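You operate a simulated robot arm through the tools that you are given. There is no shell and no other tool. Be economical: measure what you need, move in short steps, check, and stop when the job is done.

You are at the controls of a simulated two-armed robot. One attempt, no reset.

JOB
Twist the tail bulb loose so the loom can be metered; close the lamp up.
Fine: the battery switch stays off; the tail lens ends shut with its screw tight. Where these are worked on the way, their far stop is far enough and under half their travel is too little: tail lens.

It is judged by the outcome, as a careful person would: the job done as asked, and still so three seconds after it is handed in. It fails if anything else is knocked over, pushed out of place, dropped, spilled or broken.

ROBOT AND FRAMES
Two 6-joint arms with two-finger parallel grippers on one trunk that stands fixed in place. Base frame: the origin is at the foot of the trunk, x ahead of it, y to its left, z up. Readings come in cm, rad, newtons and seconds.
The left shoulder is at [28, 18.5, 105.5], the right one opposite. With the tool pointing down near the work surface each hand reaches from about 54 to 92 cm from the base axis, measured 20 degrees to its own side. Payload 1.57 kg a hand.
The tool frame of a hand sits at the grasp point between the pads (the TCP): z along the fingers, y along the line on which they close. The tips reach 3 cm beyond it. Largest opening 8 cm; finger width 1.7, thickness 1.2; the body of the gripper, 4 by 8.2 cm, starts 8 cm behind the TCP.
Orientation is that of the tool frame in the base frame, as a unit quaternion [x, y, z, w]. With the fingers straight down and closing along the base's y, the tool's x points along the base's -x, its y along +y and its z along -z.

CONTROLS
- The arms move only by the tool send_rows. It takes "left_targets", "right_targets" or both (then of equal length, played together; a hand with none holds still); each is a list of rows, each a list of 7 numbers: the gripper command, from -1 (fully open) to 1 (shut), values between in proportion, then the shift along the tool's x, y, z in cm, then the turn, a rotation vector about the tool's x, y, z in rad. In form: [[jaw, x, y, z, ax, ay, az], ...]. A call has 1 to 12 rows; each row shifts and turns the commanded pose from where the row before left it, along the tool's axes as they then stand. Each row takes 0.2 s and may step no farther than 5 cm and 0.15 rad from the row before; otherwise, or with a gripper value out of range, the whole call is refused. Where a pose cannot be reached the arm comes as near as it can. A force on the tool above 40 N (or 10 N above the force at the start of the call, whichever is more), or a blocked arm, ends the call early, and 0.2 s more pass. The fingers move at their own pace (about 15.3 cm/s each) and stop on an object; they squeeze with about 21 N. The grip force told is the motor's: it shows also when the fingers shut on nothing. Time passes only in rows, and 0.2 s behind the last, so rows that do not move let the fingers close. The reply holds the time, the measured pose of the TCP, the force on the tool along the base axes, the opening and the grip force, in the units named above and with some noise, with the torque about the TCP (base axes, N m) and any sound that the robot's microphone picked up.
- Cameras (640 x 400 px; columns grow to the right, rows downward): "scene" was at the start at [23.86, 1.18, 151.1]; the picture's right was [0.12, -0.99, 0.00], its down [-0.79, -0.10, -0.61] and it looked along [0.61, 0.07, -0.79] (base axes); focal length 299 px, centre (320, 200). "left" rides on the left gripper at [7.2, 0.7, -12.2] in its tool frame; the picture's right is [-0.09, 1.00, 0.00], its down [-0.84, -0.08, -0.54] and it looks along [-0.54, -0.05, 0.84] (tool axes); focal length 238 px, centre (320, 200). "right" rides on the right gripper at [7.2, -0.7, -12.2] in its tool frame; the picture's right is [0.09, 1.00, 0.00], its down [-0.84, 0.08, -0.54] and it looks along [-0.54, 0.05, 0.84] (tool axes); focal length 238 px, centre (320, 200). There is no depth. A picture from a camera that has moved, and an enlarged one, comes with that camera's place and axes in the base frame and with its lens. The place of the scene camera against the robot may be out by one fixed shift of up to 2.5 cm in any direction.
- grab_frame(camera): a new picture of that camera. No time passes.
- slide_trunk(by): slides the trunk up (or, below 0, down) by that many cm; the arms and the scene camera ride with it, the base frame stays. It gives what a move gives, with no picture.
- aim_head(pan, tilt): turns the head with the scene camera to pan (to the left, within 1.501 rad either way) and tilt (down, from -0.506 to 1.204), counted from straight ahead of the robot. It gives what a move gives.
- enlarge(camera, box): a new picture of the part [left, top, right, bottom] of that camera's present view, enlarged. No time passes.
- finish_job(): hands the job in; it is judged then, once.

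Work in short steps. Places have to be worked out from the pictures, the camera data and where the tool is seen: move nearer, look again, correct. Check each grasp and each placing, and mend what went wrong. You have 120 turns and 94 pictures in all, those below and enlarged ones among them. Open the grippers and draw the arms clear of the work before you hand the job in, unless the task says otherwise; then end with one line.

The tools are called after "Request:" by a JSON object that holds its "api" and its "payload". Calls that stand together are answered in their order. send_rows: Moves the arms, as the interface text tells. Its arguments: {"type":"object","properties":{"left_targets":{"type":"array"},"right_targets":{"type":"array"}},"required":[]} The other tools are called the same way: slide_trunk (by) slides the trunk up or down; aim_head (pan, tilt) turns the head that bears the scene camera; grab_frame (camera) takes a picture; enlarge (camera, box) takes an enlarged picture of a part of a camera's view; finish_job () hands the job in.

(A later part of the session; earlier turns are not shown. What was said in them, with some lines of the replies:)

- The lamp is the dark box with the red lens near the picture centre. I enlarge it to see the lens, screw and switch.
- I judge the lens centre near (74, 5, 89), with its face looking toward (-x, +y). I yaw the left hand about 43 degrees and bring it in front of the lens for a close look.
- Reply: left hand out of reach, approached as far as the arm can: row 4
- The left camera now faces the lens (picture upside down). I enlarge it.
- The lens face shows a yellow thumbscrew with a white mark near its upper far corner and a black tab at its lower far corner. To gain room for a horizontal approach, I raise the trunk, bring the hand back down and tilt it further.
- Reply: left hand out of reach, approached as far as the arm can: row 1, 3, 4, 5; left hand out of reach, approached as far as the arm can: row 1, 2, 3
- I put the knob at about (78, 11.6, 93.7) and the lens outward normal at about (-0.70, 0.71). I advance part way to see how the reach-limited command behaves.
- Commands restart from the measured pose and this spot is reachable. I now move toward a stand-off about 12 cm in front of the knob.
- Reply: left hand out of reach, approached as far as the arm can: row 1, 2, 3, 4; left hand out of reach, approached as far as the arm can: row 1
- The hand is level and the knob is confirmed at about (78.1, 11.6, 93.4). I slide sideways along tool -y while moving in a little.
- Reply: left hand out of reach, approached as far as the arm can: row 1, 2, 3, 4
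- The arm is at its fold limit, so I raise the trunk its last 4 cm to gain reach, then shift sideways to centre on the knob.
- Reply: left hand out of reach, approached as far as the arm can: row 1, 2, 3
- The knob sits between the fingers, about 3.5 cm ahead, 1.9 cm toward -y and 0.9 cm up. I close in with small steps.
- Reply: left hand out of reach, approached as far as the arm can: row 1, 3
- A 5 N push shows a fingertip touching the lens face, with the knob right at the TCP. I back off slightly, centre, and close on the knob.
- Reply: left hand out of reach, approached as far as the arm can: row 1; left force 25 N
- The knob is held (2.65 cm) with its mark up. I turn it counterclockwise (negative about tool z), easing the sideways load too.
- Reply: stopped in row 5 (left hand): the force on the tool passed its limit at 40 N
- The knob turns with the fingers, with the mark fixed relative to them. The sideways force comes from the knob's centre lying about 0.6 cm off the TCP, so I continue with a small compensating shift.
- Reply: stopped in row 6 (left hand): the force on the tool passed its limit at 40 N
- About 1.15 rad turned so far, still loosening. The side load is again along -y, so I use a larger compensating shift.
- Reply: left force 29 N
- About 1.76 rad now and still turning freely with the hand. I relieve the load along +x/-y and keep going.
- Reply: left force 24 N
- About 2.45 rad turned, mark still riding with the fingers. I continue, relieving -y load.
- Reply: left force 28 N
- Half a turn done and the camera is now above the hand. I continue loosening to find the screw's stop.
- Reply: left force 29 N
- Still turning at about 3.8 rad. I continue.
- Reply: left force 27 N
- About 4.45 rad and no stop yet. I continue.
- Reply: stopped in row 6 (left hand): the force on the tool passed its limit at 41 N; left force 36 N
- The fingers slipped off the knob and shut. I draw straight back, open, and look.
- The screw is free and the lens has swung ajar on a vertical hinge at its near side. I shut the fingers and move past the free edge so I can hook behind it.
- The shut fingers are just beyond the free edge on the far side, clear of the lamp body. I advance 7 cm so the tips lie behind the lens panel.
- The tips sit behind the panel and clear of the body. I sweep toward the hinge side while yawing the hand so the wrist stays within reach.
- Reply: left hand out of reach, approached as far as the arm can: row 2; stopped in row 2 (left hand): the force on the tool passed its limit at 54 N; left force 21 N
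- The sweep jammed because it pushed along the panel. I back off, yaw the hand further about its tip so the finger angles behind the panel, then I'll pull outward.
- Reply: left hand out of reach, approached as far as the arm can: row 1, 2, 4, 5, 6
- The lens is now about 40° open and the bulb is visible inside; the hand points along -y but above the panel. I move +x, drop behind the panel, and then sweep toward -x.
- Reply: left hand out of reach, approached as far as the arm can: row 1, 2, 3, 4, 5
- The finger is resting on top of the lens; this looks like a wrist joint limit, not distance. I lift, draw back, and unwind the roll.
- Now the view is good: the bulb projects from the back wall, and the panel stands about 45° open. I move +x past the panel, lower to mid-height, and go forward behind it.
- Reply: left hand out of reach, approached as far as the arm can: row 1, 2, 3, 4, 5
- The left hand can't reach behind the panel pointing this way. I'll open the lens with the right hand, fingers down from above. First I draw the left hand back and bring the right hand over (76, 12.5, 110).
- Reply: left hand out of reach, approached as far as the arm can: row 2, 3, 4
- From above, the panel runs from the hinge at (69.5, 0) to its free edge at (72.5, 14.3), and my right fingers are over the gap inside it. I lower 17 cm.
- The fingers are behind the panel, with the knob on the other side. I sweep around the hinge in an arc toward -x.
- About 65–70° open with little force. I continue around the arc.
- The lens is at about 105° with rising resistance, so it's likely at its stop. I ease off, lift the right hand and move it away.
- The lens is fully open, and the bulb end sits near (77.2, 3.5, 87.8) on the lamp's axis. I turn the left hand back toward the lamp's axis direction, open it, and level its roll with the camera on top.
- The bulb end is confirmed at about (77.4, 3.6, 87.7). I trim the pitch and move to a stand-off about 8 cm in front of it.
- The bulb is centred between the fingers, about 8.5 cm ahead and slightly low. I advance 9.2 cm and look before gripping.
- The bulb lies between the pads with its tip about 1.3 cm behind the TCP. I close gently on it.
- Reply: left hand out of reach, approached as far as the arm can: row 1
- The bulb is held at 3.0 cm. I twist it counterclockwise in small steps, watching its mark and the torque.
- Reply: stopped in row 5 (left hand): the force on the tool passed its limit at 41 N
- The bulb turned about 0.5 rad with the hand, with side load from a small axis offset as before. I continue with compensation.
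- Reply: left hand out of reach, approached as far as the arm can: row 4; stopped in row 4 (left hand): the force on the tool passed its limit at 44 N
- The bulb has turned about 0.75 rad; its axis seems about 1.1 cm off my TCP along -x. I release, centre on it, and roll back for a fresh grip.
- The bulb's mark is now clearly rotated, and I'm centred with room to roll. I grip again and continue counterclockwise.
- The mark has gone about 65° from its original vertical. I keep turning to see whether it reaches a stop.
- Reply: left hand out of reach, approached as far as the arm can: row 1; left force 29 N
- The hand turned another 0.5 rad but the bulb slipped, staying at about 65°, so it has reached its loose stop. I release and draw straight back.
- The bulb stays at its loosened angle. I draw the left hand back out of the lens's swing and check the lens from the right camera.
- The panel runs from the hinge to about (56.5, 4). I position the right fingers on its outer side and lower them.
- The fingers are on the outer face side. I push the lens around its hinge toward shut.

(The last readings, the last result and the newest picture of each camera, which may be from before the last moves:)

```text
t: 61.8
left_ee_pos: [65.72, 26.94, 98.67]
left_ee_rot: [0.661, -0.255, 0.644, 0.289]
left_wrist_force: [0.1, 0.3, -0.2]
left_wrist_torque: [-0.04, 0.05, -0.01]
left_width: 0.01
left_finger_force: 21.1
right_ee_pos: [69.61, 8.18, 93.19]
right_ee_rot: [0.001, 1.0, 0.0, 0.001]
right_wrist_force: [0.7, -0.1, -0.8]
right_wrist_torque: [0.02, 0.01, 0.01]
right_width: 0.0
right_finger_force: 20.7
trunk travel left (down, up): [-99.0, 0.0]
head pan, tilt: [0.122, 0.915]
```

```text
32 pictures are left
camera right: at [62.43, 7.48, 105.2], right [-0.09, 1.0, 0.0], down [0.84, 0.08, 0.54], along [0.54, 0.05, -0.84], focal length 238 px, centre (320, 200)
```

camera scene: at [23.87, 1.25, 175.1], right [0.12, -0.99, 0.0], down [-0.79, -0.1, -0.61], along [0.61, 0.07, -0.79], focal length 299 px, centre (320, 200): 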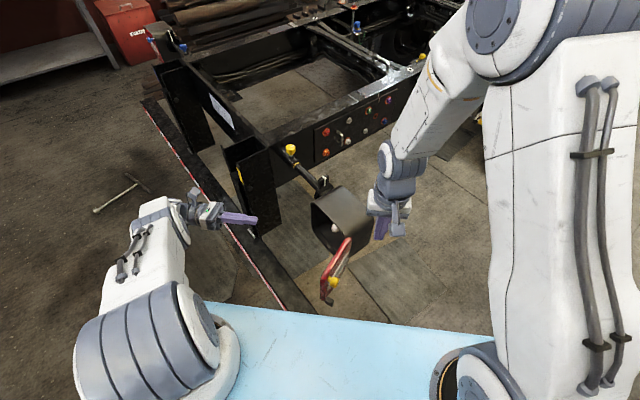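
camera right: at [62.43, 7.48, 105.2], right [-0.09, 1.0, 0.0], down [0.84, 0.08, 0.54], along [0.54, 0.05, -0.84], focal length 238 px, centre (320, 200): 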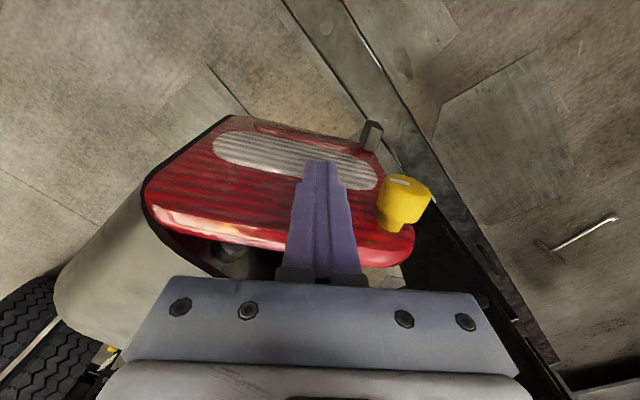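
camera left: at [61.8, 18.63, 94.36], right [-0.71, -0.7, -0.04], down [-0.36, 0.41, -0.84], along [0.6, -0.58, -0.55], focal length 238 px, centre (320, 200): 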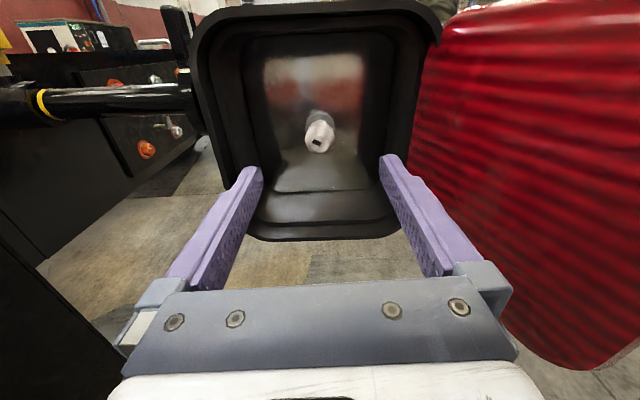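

About 30° left. I push on in small steps until it seats.

Request:
{"api": "send_rows", "payload": {"right_targets": [[1, -1.4, -0.1, 0, 0, 0, 0], [1, -1.3, -0.3, 0, 0, 0, 0], [1, -0.8, -0.4, 0, 0, 0, 0], [1, -0.5, -0.4, 0, 0, 0, 0], [1, -0.4, -0.3, 0, 0, 0, 0]]}}

Request:
{"api": "grab_frame", "payload": {"camera": "right"}}

```text
t: 63.0
left_ee_pos: [65.81, 26.99, 98.67]
left_ee_rot: [0.661, -0.256, 0.643, 0.29]
left_wrist_force: [0.2, -0.4, -0.2]
left_wrist_torque: [0.0, 0.0, -0.01]
left_width: 0.0
left_finger_force: 20.9
right_ee_pos: [74.06, 6.61, 93.14]
right_ee_rot: [0.001, 1.0, -0.001, 0.0]
right_wrist_force: [0.1, -1.0, -0.3]
right_wrist_torque: [0.02, -0.04, 0.01]
right_width: 0.03
right_finger_force: 21.1
trunk travel left (down, up): [-99.0, 0.0]
head pan, tilt: [0.122, 0.915]
```

```text
31 pictures are left
camera right: at [66.87, 5.92, 105.23], right [-0.09, 1.0, 0.0], down [0.84, 0.08, 0.54], along [0.54, 0.05, -0.84], focal length 238 px, centre (320, 200)
```

right: 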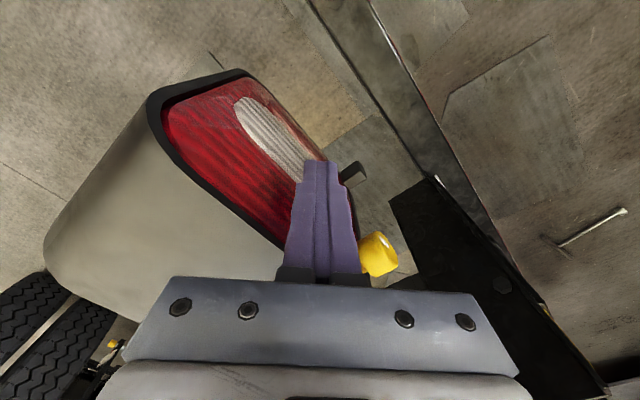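

The lens looks nearly flush. I press a little further to feel the stop.

Request:
{"api": "send_rows", "payload": {"right_targets": [[1, -0.25, -0.25, 0, 0, 0, 0], [1, -0.25, -0.25, 0, 0, 0, 0], [1, -0.2, -0.2, 0, 0, 0, 0]]}}

```text
t: 63.8
left_ee_pos: [65.63, 26.94, 98.72]
left_ee_rot: [0.661, -0.255, 0.644, 0.289]
left_wrist_force: [-0.5, -0.4, -0.2]
left_wrist_torque: [-0.02, -0.04, -0.01]
left_width: 0.01
left_finger_force: 20.5
right_ee_pos: [74.48, 6.16, 93.12]
right_ee_rot: [0.0, 1.0, 0.0, -0.001]
right_wrist_force: [-15.1, 15.6, 1.8]
right_wrist_torque: [-0.47, -0.48, -0.06]
right_width: 0.0
right_finger_force: 20.8
trunk travel left (down, up): [-99.0, 0.0]
head pan, tilt: [0.122, 0.915]
```

22 N of contact shows the lens seated shut. I withdraw the right hand upward, and bring the left hand to a stand-off in front of the knob.

Request:
{"api": "send_rows", "payload": {"right_targets": [[1, 0.6, 0.6, 0, 0, 0, 0], [1, 0, 0, -4.5, 0, 0, 0], [1, 0, 0, -4.5, 0, 0, 0], [1, 0, 0, -4.5, 0, 0, 0], [1, 1, -3, -3, 0, 0, 0], [1, 2, -4, -1, 0, 0, 0], [1, 2, -4, -1, 0, 0, 0], [1, 2, -4, -1, 0, 0, 0]]}}

Request:
{"api": "send_rows", "payload": {"left_targets": [[-1, -1.73, 0.63, 3.4, 0, 0, 0], [-1, -1.73, 0.63, 3.4, 0, 0, 0], [-1, -1.73, 0.63, 3.4, 0, 0, 0]]}}

Request:
{"api": "grab_frame", "payload": {"camera": "left"}}

```text
t: 65.6
left_ee_pos: [65.68, 26.97, 98.73]
left_ee_rot: [0.661, -0.256, 0.644, 0.289]
left_wrist_force: [-0.2, 0.5, -0.4]
left_wrist_torque: [0.0, 0.01, -0.03]
left_width: 0.0
left_finger_force: 20.9
right_ee_pos: [67.08, -8.54, 112.67]
right_ee_rot: [0.0, 1.0, 0.0, 0.0]
right_wrist_force: [-0.1, -0.5, -0.5]
right_wrist_torque: [0.02, 0.04, 0.02]
right_width: 0.0
right_finger_force: 20.5
trunk travel left (down, up): [-99.0, 0.0]
head pan, tilt: [0.122, 0.915]
```

```text
t: 66.4
left_ee_pos: [71.37, 18.06, 93.63]
left_ee_rot: [0.662, -0.255, 0.644, 0.289]
left_wrist_force: [0.6, -0.2, -0.5]
left_wrist_torque: [0.01, -0.01, 0.04]
left_width: 7.98
left_finger_force: 0.0
right_ee_pos: [67.16, -8.53, 112.62]
right_ee_rot: [-0.001, 1.0, 0.0, 0.0]
right_wrist_force: [-0.2, -0.4, -0.1]
right_wrist_torque: [0.02, -0.02, -0.01]
right_width: 0.0
right_finger_force: 21.4
trunk travel left (down, up): [-99.0, 0.0]
head pan, tilt: [0.122, 0.915]
```

```text
30 pictures are left
camera left: at [62.58, 26.53, 100.85], right [-0.71, -0.7, -0.04], down [-0.36, 0.41, -0.84], along [0.61, -0.58, -0.55], focal length 238 px, centre (320, 200)
```

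left: 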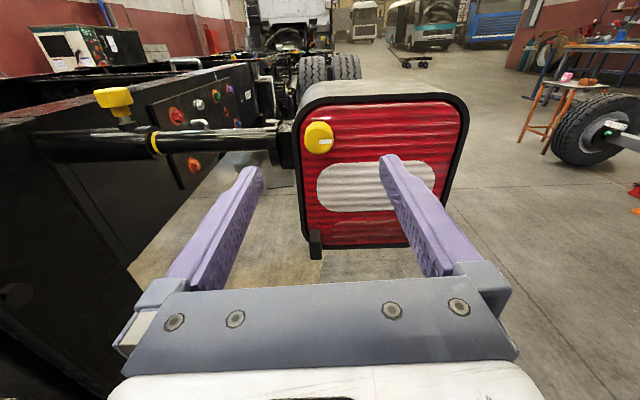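

The lens is shut flush and the knob is confirmed at (78.0, 11.5, 93.6). I roll the hand to about -4.7 rad to have a full clockwise range, and check the mark.

Request:
{"api": "enlarge", "payload": {"camera": "left", "box": [280, 100, 380, 180]}}

Request:
{"api": "send_rows", "payload": {"left_targets": [[-1, 0, 0, 0, 0, 0, -0.15], [-1, 0, 0, 0, 0, 0, -0.15], [-1, 0, 0, 0, 0, 0, -0.15], [-1, 0, 0, 0, 0, 0, -0.15], [-1, 0, 0, 0, 0, 0, -0.15], [-1, 0, 0, 0, 0, 0, -0.15], [-1, 0, 0, 0, 0, 0, -0.15], [-1, 0, 0, 0, 0, 0, -0.15], [-1, 0, 0, 0, 0, 0, -0.15], [-1, 0, 0, 0, 0, 0, -0.15]]}}

Request:
{"api": "grab_frame", "payload": {"camera": "left"}}

```text
5.00 times, centred on (330, 140) of left
camera zoom: at [62.58, 26.53, 100.85], right [-0.71, -0.7, -0.04], down [-0.36, 0.41, -0.84], along [0.61, -0.58, -0.55], focal length 1192 px, centre (270, 500)
```

zoom: 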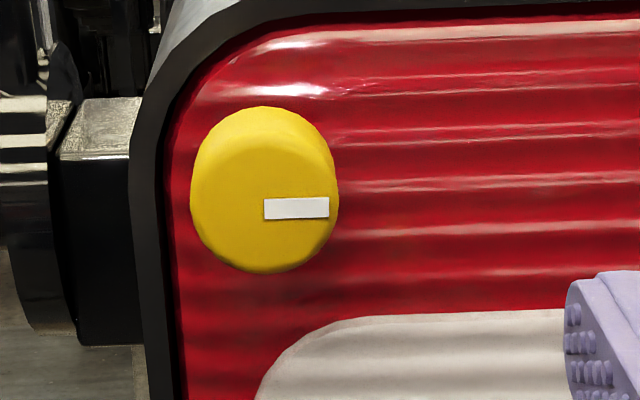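

```text
t: 68.6
left_ee_pos: [71.41, 18.18, 93.56]
left_ee_rot: [0.658, 0.265, 0.273, 0.65]
left_wrist_force: [0.6, 0.2, 0.0]
left_wrist_torque: [0.01, 0.02, -0.01]
left_width: 8.0
left_finger_force: 0.1
right_ee_pos: [67.18, -8.5, 112.7]
right_ee_rot: [-0.001, 1.0, 0.0, -0.001]
right_wrist_force: [0.5, 0.0, 0.1]
right_wrist_torque: [0.0, 0.0, 0.01]
right_width: 0.0
right_finger_force: 21.0
trunk travel left (down, up): [-99.0, 0.0]
head pan, tilt: [0.122, 0.915]
```

```text
28 pictures are left
camera left: at [67.91, 31.81, 94.44], right [-0.07, -0.08, 0.99], down [-0.98, -0.2, -0.09], along [0.21, -0.98, -0.06], focal length 238 px, centre (320, 200)
```

left: 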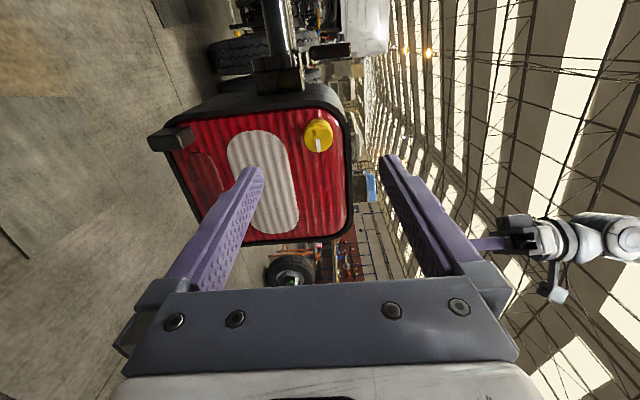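

The mark sits at 3 o'clock, i.e. 270° loosened, so I need about 4.7 rad clockwise. I advance 8.8 cm onto the knob and grip.

Request:
{"api": "send_rows", "payload": {"left_targets": [[-1, 0, 0, 3, 0, 0, 0], [-1, 0, 0, 3, 0, 0, 0], [-1, 0, 0, 2.8, 0, 0, 0], [-1, 0, 0, 0, 0, 0, 0]]}}

Request:
{"api": "enlarge", "payload": {"camera": "left", "box": [160, 60, 480, 260]}}

```text
t: 69.6
left_ee_pos: [77.49, 11.66, 93.6]
left_ee_rot: [0.658, 0.264, 0.275, 0.65]
left_wrist_force: [-1.0, -1.5, 0.1]
left_wrist_torque: [0.03, -0.02, 0.03]
left_width: 8.0
left_finger_force: 0.0
right_ee_pos: [67.1, -8.42, 112.66]
right_ee_rot: [0.0, 1.0, 0.0, 0.0]
right_wrist_force: [-0.1, 1.2, -0.5]
right_wrist_torque: [0.01, -0.01, 0.02]
right_width: 0.01
right_finger_force: 21.3
trunk travel left (down, up): [-99.0, 0.0]
head pan, tilt: [0.122, 0.915]
```

```text
2.00 times, centred on (320, 160) of left
camera zoom: at [74.02, 25.54, 94.42], right [-0.07, -0.08, 0.99], down [-0.98, -0.2, -0.09], along [0.21, -0.98, -0.06], focal length 477 px, centre (320, 280)
```

zoom: 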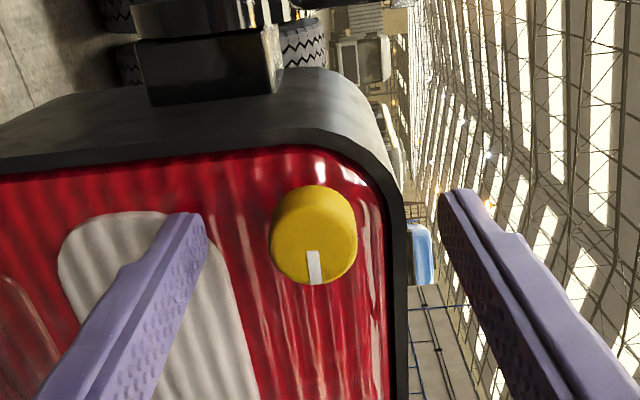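

Now the hand is well centred on the knob. I grip it and begin turning clockwise.

Request:
{"api": "send_rows", "payload": {"left_targets": [[0.3, 0, -0.1, 0.2, 0, 0, 0], [1, 0, 0, 0, 0, 0, 0], [1, 0, 0, 0, 0, 0, 0], [1, 0, 0, 0, 0, 0, 0.12], [1, 0, 0, 0, 0, 0, 0.12], [1, 0, 0, 0, 0, 0, 0.12], [1, 0, 0, 0, 0, 0, 0.12], [1, 0, 0, 0, 0, 0, 0.12], [1, 0, 0, 0, 0, 0, 0.12]]}}

Request:
{"api": "enlarge", "payload": {"camera": "left", "box": [160, 60, 480, 260]}}

```text
t: 71.6
left_ee_pos: [77.69, 11.84, 93.39]
left_ee_rot: [0.71, 0.015, 0.485, 0.51]
left_wrist_force: [-7.0, 11.2, -20.1]
left_wrist_torque: [-0.32, -0.3, 0.61]
left_width: 2.74
left_finger_force: 38.0
right_ee_pos: [67.2, -8.46, 112.51]
right_ee_rot: [0.0, 1.0, 0.0, -0.001]
right_wrist_force: [-0.1, -0.2, 0.5]
right_wrist_torque: [-0.01, 0.03, -0.02]
right_width: 0.0
right_finger_force: 21.0
trunk travel left (down, up): [-99.0, 0.0]
head pan, tilt: [0.122, 0.915]
```

```text
2.00 times, centred on (320, 160) of left
camera zoom: at [72.58, 23.84, 98.74], right [-0.52, -0.52, 0.67], down [-0.79, -0.01, -0.62], along [0.33, -0.85, -0.41], focal length 477 px, centre (320, 280)
```

zoom: 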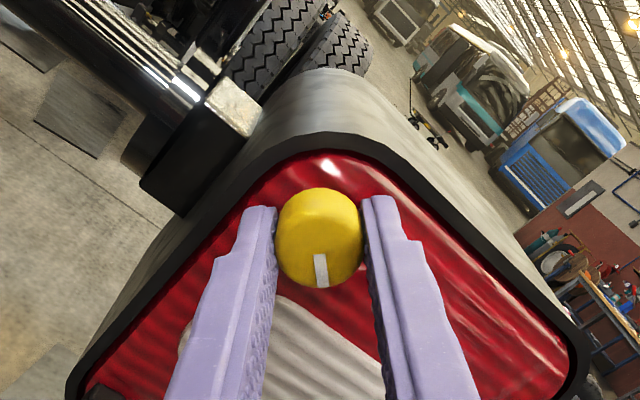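

The knob turns with the hand. I continue clockwise, easing the loads slightly.

Request:
{"api": "send_rows", "payload": {"left_targets": [[1, 0, -0.1, -0.1, 0, 0, 0.12], [1, 0, 0, 0, 0, 0, 0.12], [1, 0, 0, 0, 0, 0, 0.12], [1, 0, 0, 0, 0, 0, 0.12], [1, 0, 0, 0, 0, 0, 0.12], [1, 0, 0, 0, 0, 0, 0.12], [1, 0, 0, 0, 0, 0, 0.12], [1, 0, 0, 0, 0, 0, 0.12]]}}

Request:
{"api": "enlarge", "payload": {"camera": "left", "box": [160, 60, 480, 260]}}

```text
t: 73.4
left_ee_pos: [77.74, 11.74, 93.29]
left_ee_rot: [0.637, -0.314, 0.666, 0.229]
left_wrist_force: [-2.9, 2.4, -16.2]
left_wrist_torque: [0.47, 0.48, 0.25]
left_width: 2.71
left_finger_force: 37.5
right_ee_pos: [67.19, -8.47, 112.6]
right_ee_rot: [0.0, 1.0, 0.0, -0.001]
right_wrist_force: [0.0, 0.5, -0.1]
right_wrist_torque: [-0.03, 0.01, 0.0]
right_width: 0.0
right_finger_force: 20.9
trunk travel left (down, up): [-99.0, 0.0]
head pan, tilt: [0.122, 0.915]
```

```text
2.00 times, centred on (320, 160) of left
camera zoom: at [68.07, 19.35, 100.43], right [-0.69, -0.69, -0.22], down [-0.26, 0.52, -0.82], along [0.67, -0.51, -0.54], focal length 477 px, centre (320, 280)
```

zoom: 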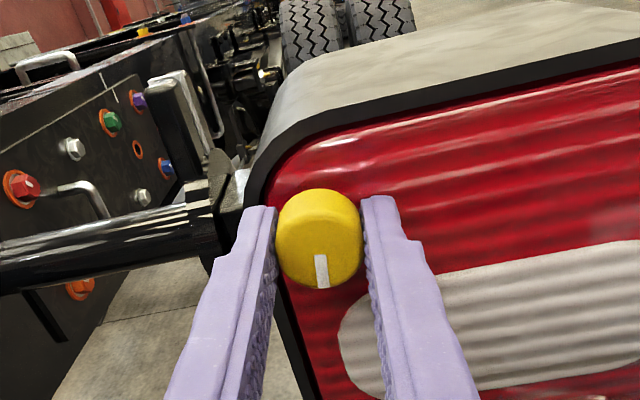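

Turning well with low load. I continue clockwise.

Request:
{"api": "send_rows", "payload": {"left_targets": [[1, -0.1, 0, 0, 0, 0, 0.12], [1, 0, 0, 0, 0, 0, 0.12], [1, 0, 0, 0, 0, 0, 0.12], [1, 0, 0, 0, 0, 0, 0.12], [1, 0, 0, 0, 0, 0, 0.12], [1, 0, 0, 0, 0, 0, 0.12], [1, 0, 0, 0, 0, 0, 0.12], [1, 0, 0, 0, 0, 0, 0.12], [1, 0, 0, 0, 0, 0, 0.12], [1, 0, 0, 0, 0, 0, 0.12]]}}

Request:
{"api": "enlarge", "payload": {"camera": "left", "box": [160, 60, 480, 260]}}

```text
t: 75.6
left_ee_pos: [77.72, 11.92, 93.34]
left_ee_rot: [0.346, -0.618, 0.679, -0.19]
left_wrist_force: [5.2, 6.0, -3.8]
left_wrist_torque: [0.08, 0.1, 1.01]
left_width: 2.7
left_finger_force: 37.5
right_ee_pos: [67.17, -8.5, 112.59]
right_ee_rot: [0.001, 1.0, 0.0, 0.0]
right_wrist_force: [0.4, -0.3, -0.4]
right_wrist_torque: [0.0, 0.03, 0.01]
right_width: 0.01
right_finger_force: 20.8
trunk travel left (down, up): [-99.0, 0.0]
head pan, tilt: [0.122, 0.915]
```

```text
2.00 times, centred on (320, 160) of left
camera zoom: at [64.13, 15.5, 94.45], right [-0.11, -0.1, -0.99], down [0.21, 0.97, -0.12], along [0.97, -0.22, -0.08], focal length 477 px, centre (320, 280)
```

zoom: 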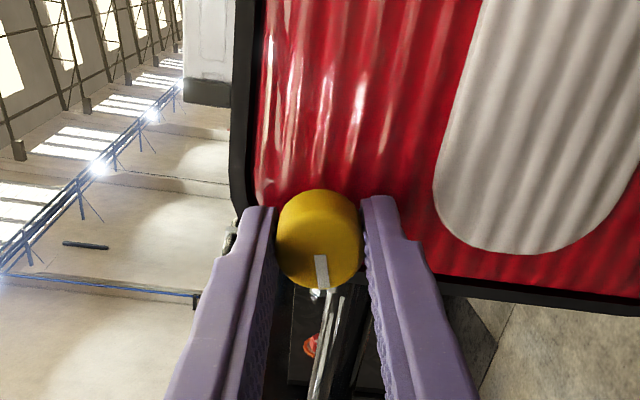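

About three quarters of the way there (mark toward 9 o'clock). I continue to the tight position.

Request:
{"api": "send_rows", "payload": {"left_targets": [[1, 0, 0, 0, 0, 0, 0.12], [1, 0, 0, 0, 0, 0, 0.12], [1, 0, 0, 0, 0, 0, 0.12], [1, 0, 0, 0, 0, 0, 0.12], [1, 0, 0, 0, 0, 0, 0.12], [1, 0, 0, 0, 0, 0, 0.12], [1, 0, 0, 0, 0, 0, 0.12], [1, 0, 0, 0, 0, 0, 0.12], [1, 0, 0, 0, 0, 0, 0.12], [1, 0, 0, 0, 0, 0, 0.12], [1, 0, 0, 0, 0, 0, 0.12]]}}

Request:
{"api": "enlarge", "payload": {"camera": "left", "box": [160, 60, 480, 260]}}

```text
t: 78.0
left_ee_pos: [77.79, 11.73, 93.32]
left_ee_rot: [0.106, 0.7, -0.42, 0.567]
left_wrist_force: [11.4, 4.6, 13.9]
left_wrist_torque: [-0.19, -0.23, 0.3]
left_width: 2.67
left_finger_force: 37.3
right_ee_pos: [67.09, -8.33, 112.72]
right_ee_rot: [0.0, 1.0, 0.0, -0.001]
right_wrist_force: [0.6, 0.7, -0.6]
right_wrist_torque: [-0.02, 0.02, -0.02]
right_width: 0.01
right_finger_force: 21.1
trunk travel left (down, up): [-99.0, 0.0]
head pan, tilt: [0.122, 0.915]
```

```text
2.00 times, centred on (320, 160) of left
camera zoom: at [67.17, 18.58, 86.8], right [0.65, 0.65, -0.39], down [-0.15, 0.61, 0.78], along [0.74, -0.45, 0.5], focal length 477 px, centre (320, 280)
```

zoom: 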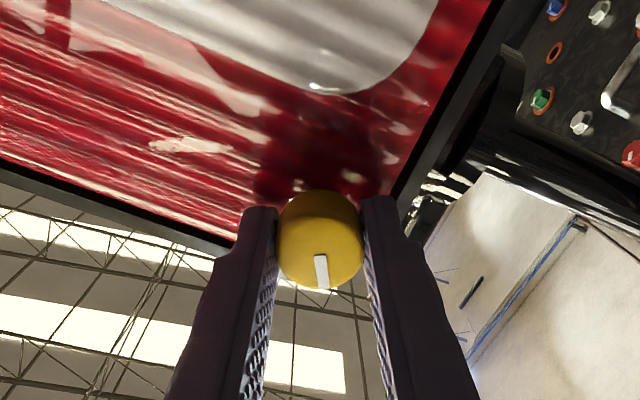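

About 0.4 rad remain to the original tight mark. I turn on past that so it seats firmly or slips at its stop.

Request:
{"api": "send_rows", "payload": {"left_targets": [[1, 0, 0, 0, 0, 0, 0.12], [1, 0, 0, 0, 0, 0, 0.12], [1, 0, 0, 0, 0, 0, 0.12], [1, 0, 0, 0, 0, 0, 0.12], [1, 0, 0, 0, 0, 0, 0.1], [1, 0, 0, 0, 0, 0, 0.1]]}}

Request:
{"api": "enlarge", "payload": {"camera": "left", "box": [160, 60, 480, 260]}}

```text
t: 79.2
left_ee_pos: [78.01, 11.68, 92.48]
left_ee_rot: [0.296, 0.636, -0.265, 0.662]
left_wrist_force: [-28.8, 10.4, 18.5]
left_wrist_torque: [-0.64, -1.16, 0.63]
left_width: 2.68
left_finger_force: 37.6
left hand out of reach, approached as far as the arm can: row 5
right_ee_pos: [66.92, -8.51, 112.81]
right_ee_rot: [0.0, 1.0, -0.001, 0.0]
right_wrist_force: [-0.4, -0.2, 0.0]
right_wrist_torque: [0.0, -0.01, -0.03]
right_width: 0.01
right_finger_force: 21.1
trunk travel left (down, up): [-99.0, 0.0]
head pan, tilt: [0.122, 0.915]
stopped in row 5 (left hand): the force on the tool passed its limit at 65 N (the readings are from after the stop); the commanded pose is now the measured one
```

```text
2.00 times, centred on (320, 160) of left
camera zoom: at [70.52, 21.21, 85.08], right [0.72, 0.68, 0.14], down [-0.47, 0.32, 0.82], along [0.51, -0.66, 0.55], focal length 477 px, centre (320, 280)
```

zoom: 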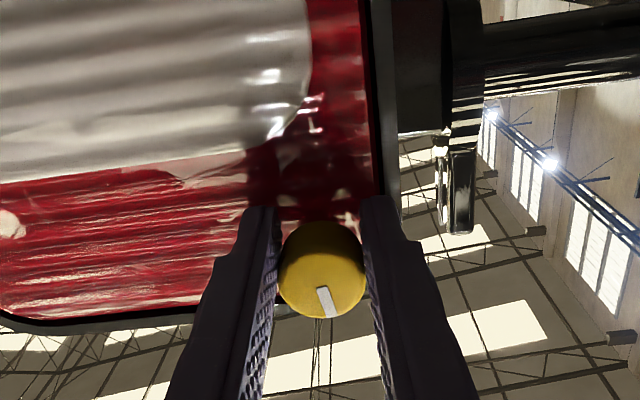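

The mark began to slip in the fingers at about its original position, so it's likely seated. I release, draw back a bit with a roll back, and inspect the mark.

Request:
{"api": "send_rows", "payload": {"left_targets": [[-1, 0, 0, 0, 0, 0, 0], [-1, 0, 0, 0, 0, 0, 0], [-1, 0, 0, -2, 0, 0, -0.1], [-1, 0, 0, -2, 0, 0, -0.1], [-1, 0, 0, -2, 0, 0, -0.1]]}}

Request:
{"api": "grab_frame", "payload": {"camera": "left"}}

Request:
{"api": "enlarge", "payload": {"camera": "scene", "box": [260, 150, 400, 250]}}

```text
t: 79.5
left_ee_pos: [77.74, 11.24, 92.02]
left_ee_rot: [0.296, 0.639, -0.27, 0.657]
left_wrist_force: [-20.4, 16.3, 6.0]
left_wrist_torque: [0.06, 0.01, -1.16]
left_width: 8.02
left_finger_force: 0.1
right_ee_pos: [67.24, -8.9, 112.63]
right_ee_rot: [0.001, 1.0, 0.0, 0.0]
right_wrist_force: [0.9, 1.0, 0.3]
right_wrist_torque: [-0.03, 0.09, -0.02]
right_width: 0.01
right_finger_force: 20.8
trunk travel left (down, up): [-99.0, 0.0]
head pan, tilt: [0.122, 0.915]
stopped in row 1 (left hand): the force on the tool passed its limit at 53 N (the readings are from after the stop); the commanded pose is now the measured one
```

```text
21 pictures are left
camera left: at [70.31, 20.82, 84.64], right [0.73, 0.67, 0.14], down [-0.46, 0.33, 0.83], along [0.51, -0.66, 0.54], focal length 238 px, centre (320, 200)
```

left: 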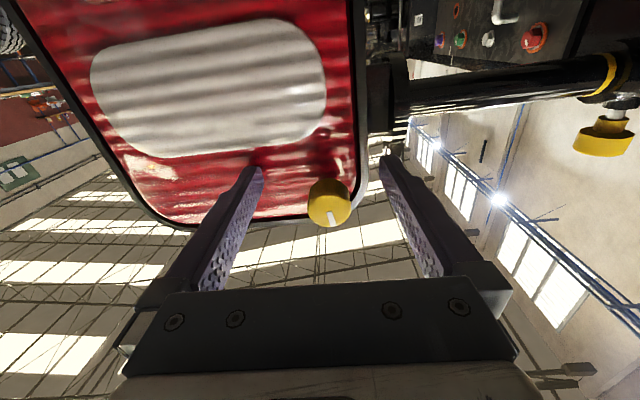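

```text
4.00 times, centred on (330, 200) of scene
camera zoom: at [23.88, 1.38, 175.04], right [0.12, -0.99, 0.0], down [-0.79, -0.1, -0.61], along [0.61, 0.07, -0.79], focal length 1195 px, centre (280, 200)
```

zoom: 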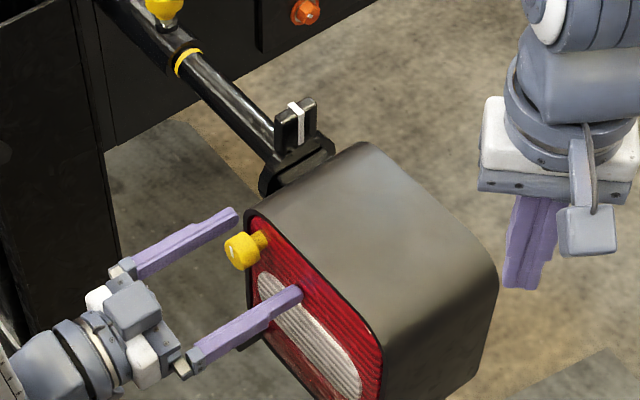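

The fingers opened but a tip presses on the lens face. I draw straight back.

Request:
{"api": "send_rows", "payload": {"left_targets": [[-1, 0, 0, -1.5, 0, 0, 0], [-1, 0, 0, -2, 0, 0, -0.1], [-1, 0, 0, -2, 0, 0, -0.1], [-1, 0, 0, 0, 0, 0, 0]]}}

Request:
{"api": "grab_frame", "payload": {"camera": "left"}}

Request:
{"api": "enlarge", "payload": {"camera": "left", "box": [220, 90, 400, 230]}}

```text
t: 80.5
left_ee_pos: [74.38, 15.31, 91.82]
left_ee_rot: [0.232, 0.665, -0.334, 0.626]
left_wrist_force: [-1.4, 0.4, -0.4]
left_wrist_torque: [-0.02, 0.02, -0.01]
left_width: 7.99
left_finger_force: 0.2
left hand out of reach, approached as far as the arm can: row 1
right_ee_pos: [67.1, -8.75, 112.69]
right_ee_rot: [0.001, 1.0, 0.0, 0.0]
right_wrist_force: [0.0, -0.1, -0.6]
right_wrist_torque: [-0.02, 0.0, 0.01]
right_width: 0.01
right_finger_force: 20.9
trunk travel left (down, up): [-99.0, 0.0]
head pan, tilt: [0.122, 0.915]
```

```text
19 pictures are left
camera left: at [65.83, 24.0, 84.47], right [0.73, 0.68, -0.06], down [-0.33, 0.44, 0.83], along [0.59, -0.59, 0.55], focal length 238 px, centre (320, 200)
```

left: 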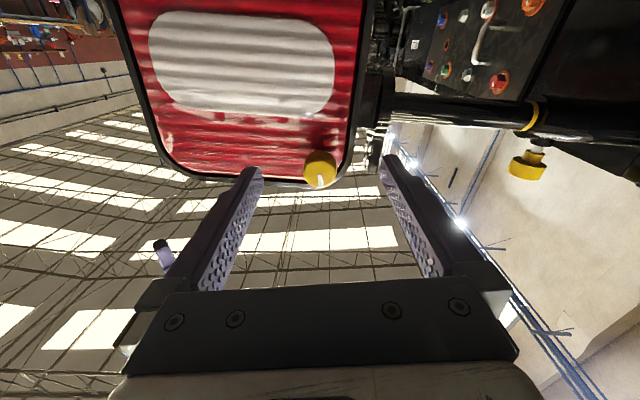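

```text
2.86 times, centred on (310, 160) of left
camera zoom: at [65.83, 24.0, 84.47], right [0.73, 0.68, -0.06], down [-0.33, 0.44, 0.83], along [0.59, -0.59, 0.55], focal length 681 px, centre (349, 314)
```

zoom: 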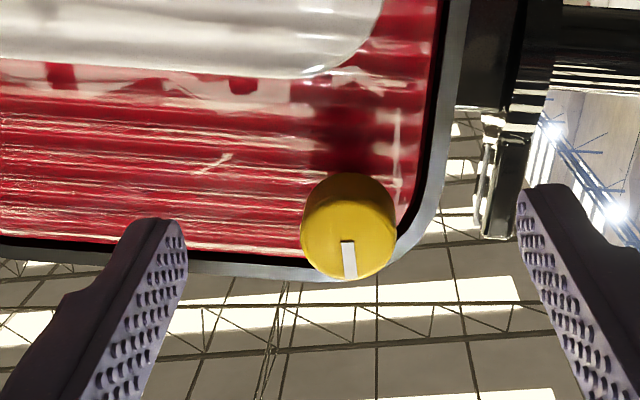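

The mark is upright again, matching the original. As a confirmation I'll roll back about 0.9 rad, regrip centred, and try to turn further clockwise.

Request:
{"api": "send_rows", "payload": {"left_targets": [[-1, 0, 0, 0, 0, 0, -0.15], [-1, 0, 0, 0, 0, 0, -0.15], [-1, 0, 0, 0, 0, 0, -0.15], [-1, 0, 0, 0, 0, 0, -0.15], [-1, 0, 0, 0, 0, 0, -0.15], [-1, 0, 0, 0, 0, 0, -0.15], [-1, -0.7, -1.55, 0, 0, 0, 0]]}}

Request:
{"api": "enlarge", "payload": {"camera": "left", "box": [160, 60, 480, 260]}}

```text
t: 82.1
left_ee_pos: [74.26, 15.1, 93.53]
left_ee_rot: [-0.081, 0.699, -0.574, 0.418]
left_wrist_force: [0.1, -0.8, 0.5]
left_wrist_torque: [0.02, 0.0, -0.01]
left_width: 7.99
left_finger_force: 0.1
right_ee_pos: [67.21, -8.85, 112.64]
right_ee_rot: [0.001, 1.0, -0.001, 0.0]
right_wrist_force: [0.0, 0.0, -0.2]
right_wrist_torque: [-0.02, -0.01, 0.04]
right_width: 0.02
right_finger_force: 21.0
trunk travel left (down, up): [-99.0, 0.0]
head pan, tilt: [0.122, 0.915]
```

```text
2.00 times, centred on (320, 160) of left
camera zoom: at [61.66, 20.08, 89.23], right [0.42, 0.38, -0.82], down [0.14, 0.87, 0.48], along [0.9, -0.31, 0.32], focal length 477 px, centre (320, 280)
```

zoom: 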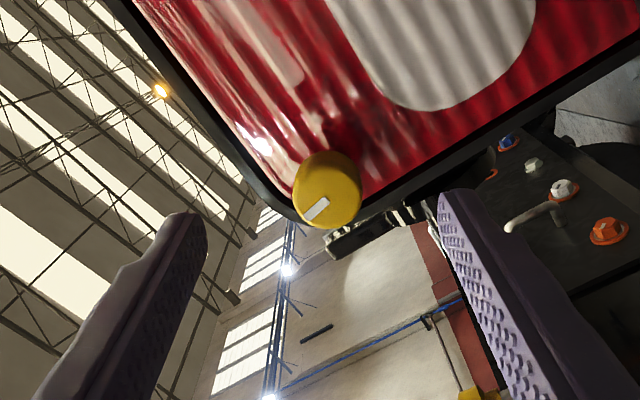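

Knob is in line. I advance, grip, and turn clockwise 0.5 rad as a tightness check.

Request:
{"api": "send_rows", "payload": {"left_targets": [[-1, -0.3, 0.15, 2.3, 0, 0, 0], [-1, 0, 0, 2.3, 0, 0, 0], [0.3, 0, 0, 0, 0, 0, 0], [1, 0, 0, 0, 0, 0, 0], [1, 0, 0, 0, 0, 0, 0]]}}

Request:
{"api": "send_rows", "payload": {"left_targets": [[1, 0, 0, 0, 0, 0, 0.1], [1, 0, 0, 0, 0, 0, 0.1], [1, 0, 0, 0, 0, 0, 0.1], [1, 0, 0, 0, 0, 0, 0.1]]}}

Request:
{"api": "enlarge", "payload": {"camera": "left", "box": [160, 60, 480, 260]}}

```text
t: 83.3
left_ee_pos: [77.72, 11.95, 93.45]
left_ee_rot: [-0.081, 0.7, -0.573, 0.419]
left_wrist_force: [4.5, 1.5, -8.5]
left_wrist_torque: [0.31, 0.28, 0.67]
left_width: 2.69
left_finger_force: 37.3
right_ee_pos: [67.18, -8.89, 112.66]
right_ee_rot: [0.001, 1.0, 0.001, 0.0]
right_wrist_force: [0.3, -0.2, 0.8]
right_wrist_torque: [0.02, 0.03, 0.01]
right_width: 0.0
right_finger_force: 20.8
trunk travel left (down, up): [-99.0, 0.0]
head pan, tilt: [0.122, 0.915]
```

```text
t: 84.3
left_ee_pos: [77.62, 11.94, 93.39]
left_ee_rot: [0.06, 0.703, -0.477, 0.525]
left_wrist_force: [3.6, 3.1, -11.5]
left_wrist_torque: [0.15, 0.78, 0.5]
left_width: 2.7
left_finger_force: 37.6
right_ee_pos: [67.15, -8.84, 112.51]
right_ee_rot: [0.001, 1.0, 0.0, 0.0]
right_wrist_force: [0.0, 0.0, 0.1]
right_wrist_torque: [0.03, -0.02, 0.02]
right_width: 0.0
right_finger_force: 20.9
trunk travel left (down, up): [-99.0, 0.0]
head pan, tilt: [0.122, 0.915]
```

```text
2.00 times, centred on (320, 160) of left
camera zoom: at [66.58, 18.37, 87.21], right [0.62, 0.57, -0.53], down [-0.04, 0.7, 0.71], along [0.78, -0.42, 0.46], focal length 477 px, centre (320, 280)
```

zoom: 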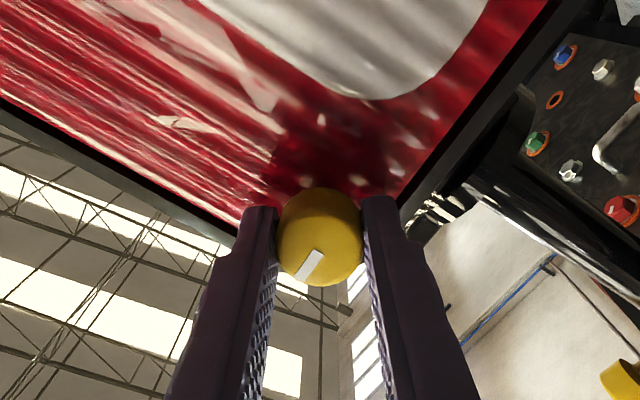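

I turn further to see clearly whether the mark slips in the fingers.

Request:
{"api": "send_rows", "payload": {"left_targets": [[1, 0, 0, 0, 0, 0, 0.1], [1, 0, 0, 0, 0, 0, 0.1], [1, 0, 0, 0, 0, 0, 0.1], [1, 0, 0, 0, 0, 0, 0.1]]}}

Request:
{"api": "enlarge", "payload": {"camera": "left", "box": [160, 60, 480, 260]}}

```text
t: 85.3
left_ee_pos: [77.55, 12.0, 93.62]
left_ee_rot: [0.199, 0.675, -0.364, 0.61]
left_wrist_force: [2.3, 3.1, -0.5]
left_wrist_torque: [0.14, 0.62, 0.51]
left_width: 2.71
left_finger_force: 38.4
right_ee_pos: [67.23, -8.78, 112.64]
right_ee_rot: [0.001, 1.0, 0.0, 0.0]
right_wrist_force: [0.4, 0.7, 0.3]
right_wrist_torque: [0.02, 0.0, 0.01]
right_width: 0.01
right_finger_force: 21.2
trunk travel left (down, up): [-99.0, 0.0]
head pan, tilt: [0.122, 0.915]
```

```text
2.00 times, centred on (320, 160) of left
camera zoom: at [68.61, 20.18, 86.3], right [0.73, 0.67, -0.16], down [-0.27, 0.49, 0.82], along [0.63, -0.56, 0.54], focal length 477 px, centre (320, 280)
```

zoom: 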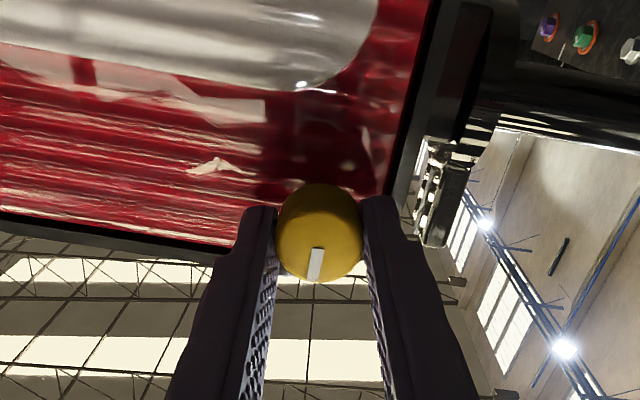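

The mark stayed fixed on the lens while the fingers slipped round it, so the screw is hard at its tight stop. I release and withdraw.

Request:
{"api": "send_rows", "payload": {"left_targets": [[-1, 0, 0, 0, 0, 0, 0], [-1, 0, 0, 0, 0, 0, 0], [-1, 0, 0, -3, 0, 0, 0], [-1, 0, 0, -3, 0, 0, 0], [-1, 0, 0, -4, 0, 0, -0.1], [-1, 0, 0, -4, 0, 0, -0.1]]}}

Request:
{"api": "enlarge", "payload": {"camera": "left", "box": [160, 60, 480, 260]}}

Request:
{"api": "grab_frame", "payload": {"camera": "scene"}}

```text
t: 86.7
left_ee_pos: [68.01, 22.26, 93.59]
left_ee_rot: [0.13, 0.692, -0.425, 0.569]
left_wrist_force: [0.9, 0.5, 0.4]
left_wrist_torque: [0.02, -0.01, -0.01]
left_width: 7.98
left_finger_force: 0.1
right_ee_pos: [67.09, -8.78, 112.75]
right_ee_rot: [0.001, 1.0, 0.0, 0.0]
right_wrist_force: [0.0, 0.4, -0.2]
right_wrist_torque: [-0.02, -0.02, 0.0]
right_width: 0.03
right_finger_force: 21.4
trunk travel left (down, up): [-99.0, 0.0]
head pan, tilt: [0.122, 0.915]
```

```text
2.00 times, centred on (320, 160) of left
camera zoom: at [57.91, 29.51, 86.63], right [0.69, 0.63, -0.35], down [-0.15, 0.61, 0.78], along [0.71, -0.49, 0.51], focal length 477 px, centre (320, 280)
```

zoom: 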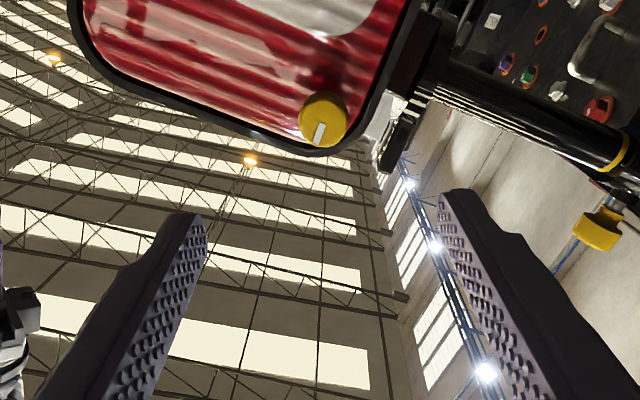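

```text
13 pictures are left
camera scene: at [23.87, 1.29, 175.1], right [0.12, -0.99, 0.0], down [-0.79, -0.1, -0.61], along [0.61, 0.07, -0.79], focal length 299 px, centre (320, 200)
```

scene: 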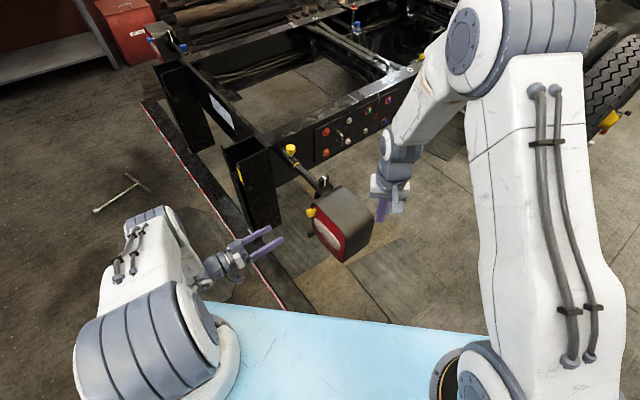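

The lens is shut, the mark is upright, and the rest looks undisturbed. I open the right gripper and draw both arms further clear.

Request:
{"api": "send_rows", "payload": {"left_targets": [[-1, 0, 0, -2, 0, 0, 0], [-1, 0, 0, -1, 0, 0, 0], [-1, 0, 0, 0, 0, 0, 0], [-1, 0, 0, 0, 0, 0, 0], [-1, 0, 0, 0, 0, 0, 0]], "right_targets": [[0, 0, 0, -4, 0, 0, 0], [-1, 1, -2, -4, 0, 0, 0], [-1, 2, -2, -3, 0, 0, 0], [-1, 2, -2, -3, 0, 0, 0], [-1, 2, -2, -2, 0, 0, 0]]}}

Request:
{"api": "enlarge", "payload": {"camera": "scene", "box": [240, 120, 400, 270]}}

```text
t: 87.9
left_ee_pos: [66.01, 24.51, 93.55]
left_ee_rot: [0.131, 0.692, -0.424, 0.57]
left_wrist_force: [0.0, 0.3, -0.1]
left_wrist_torque: [-0.01, 0.03, -0.02]
left_width: 8.01
left_finger_force: 0.0
right_ee_pos: [60.03, -16.79, 128.8]
right_ee_rot: [0.001, 1.0, 0.0, 0.001]
right_wrist_force: [0.8, -1.1, 0.6]
right_wrist_torque: [0.02, -0.01, -0.01]
right_width: 8.0
right_finger_force: 0.0
trunk travel left (down, up): [-99.0, 0.0]
head pan, tilt: [0.122, 0.915]
```

```text
2.67 times, centred on (320, 195) of scene
camera zoom: at [23.86, 1.31, 175.1], right [0.12, -0.99, 0.0], down [-0.79, -0.1, -0.61], along [0.61, 0.07, -0.79], focal length 796 px, centre (320, 213)
```

zoom: 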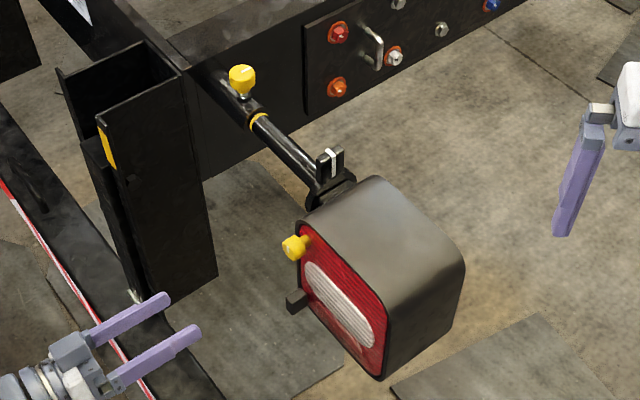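

Lens shut with its screw tight, bulb loosened, nothing else displaced, and both hands open and clear. I hand the job in.

Request:
{"api": "finish_job", "payload": {}}

```text
The job is handed in.
```

The tail bulb is twisted loose to its stop and left in its socket. The tail lens is shut with its screw turned to its tight stop. I never identified or touched the battery switch, and both hands are open and clear.
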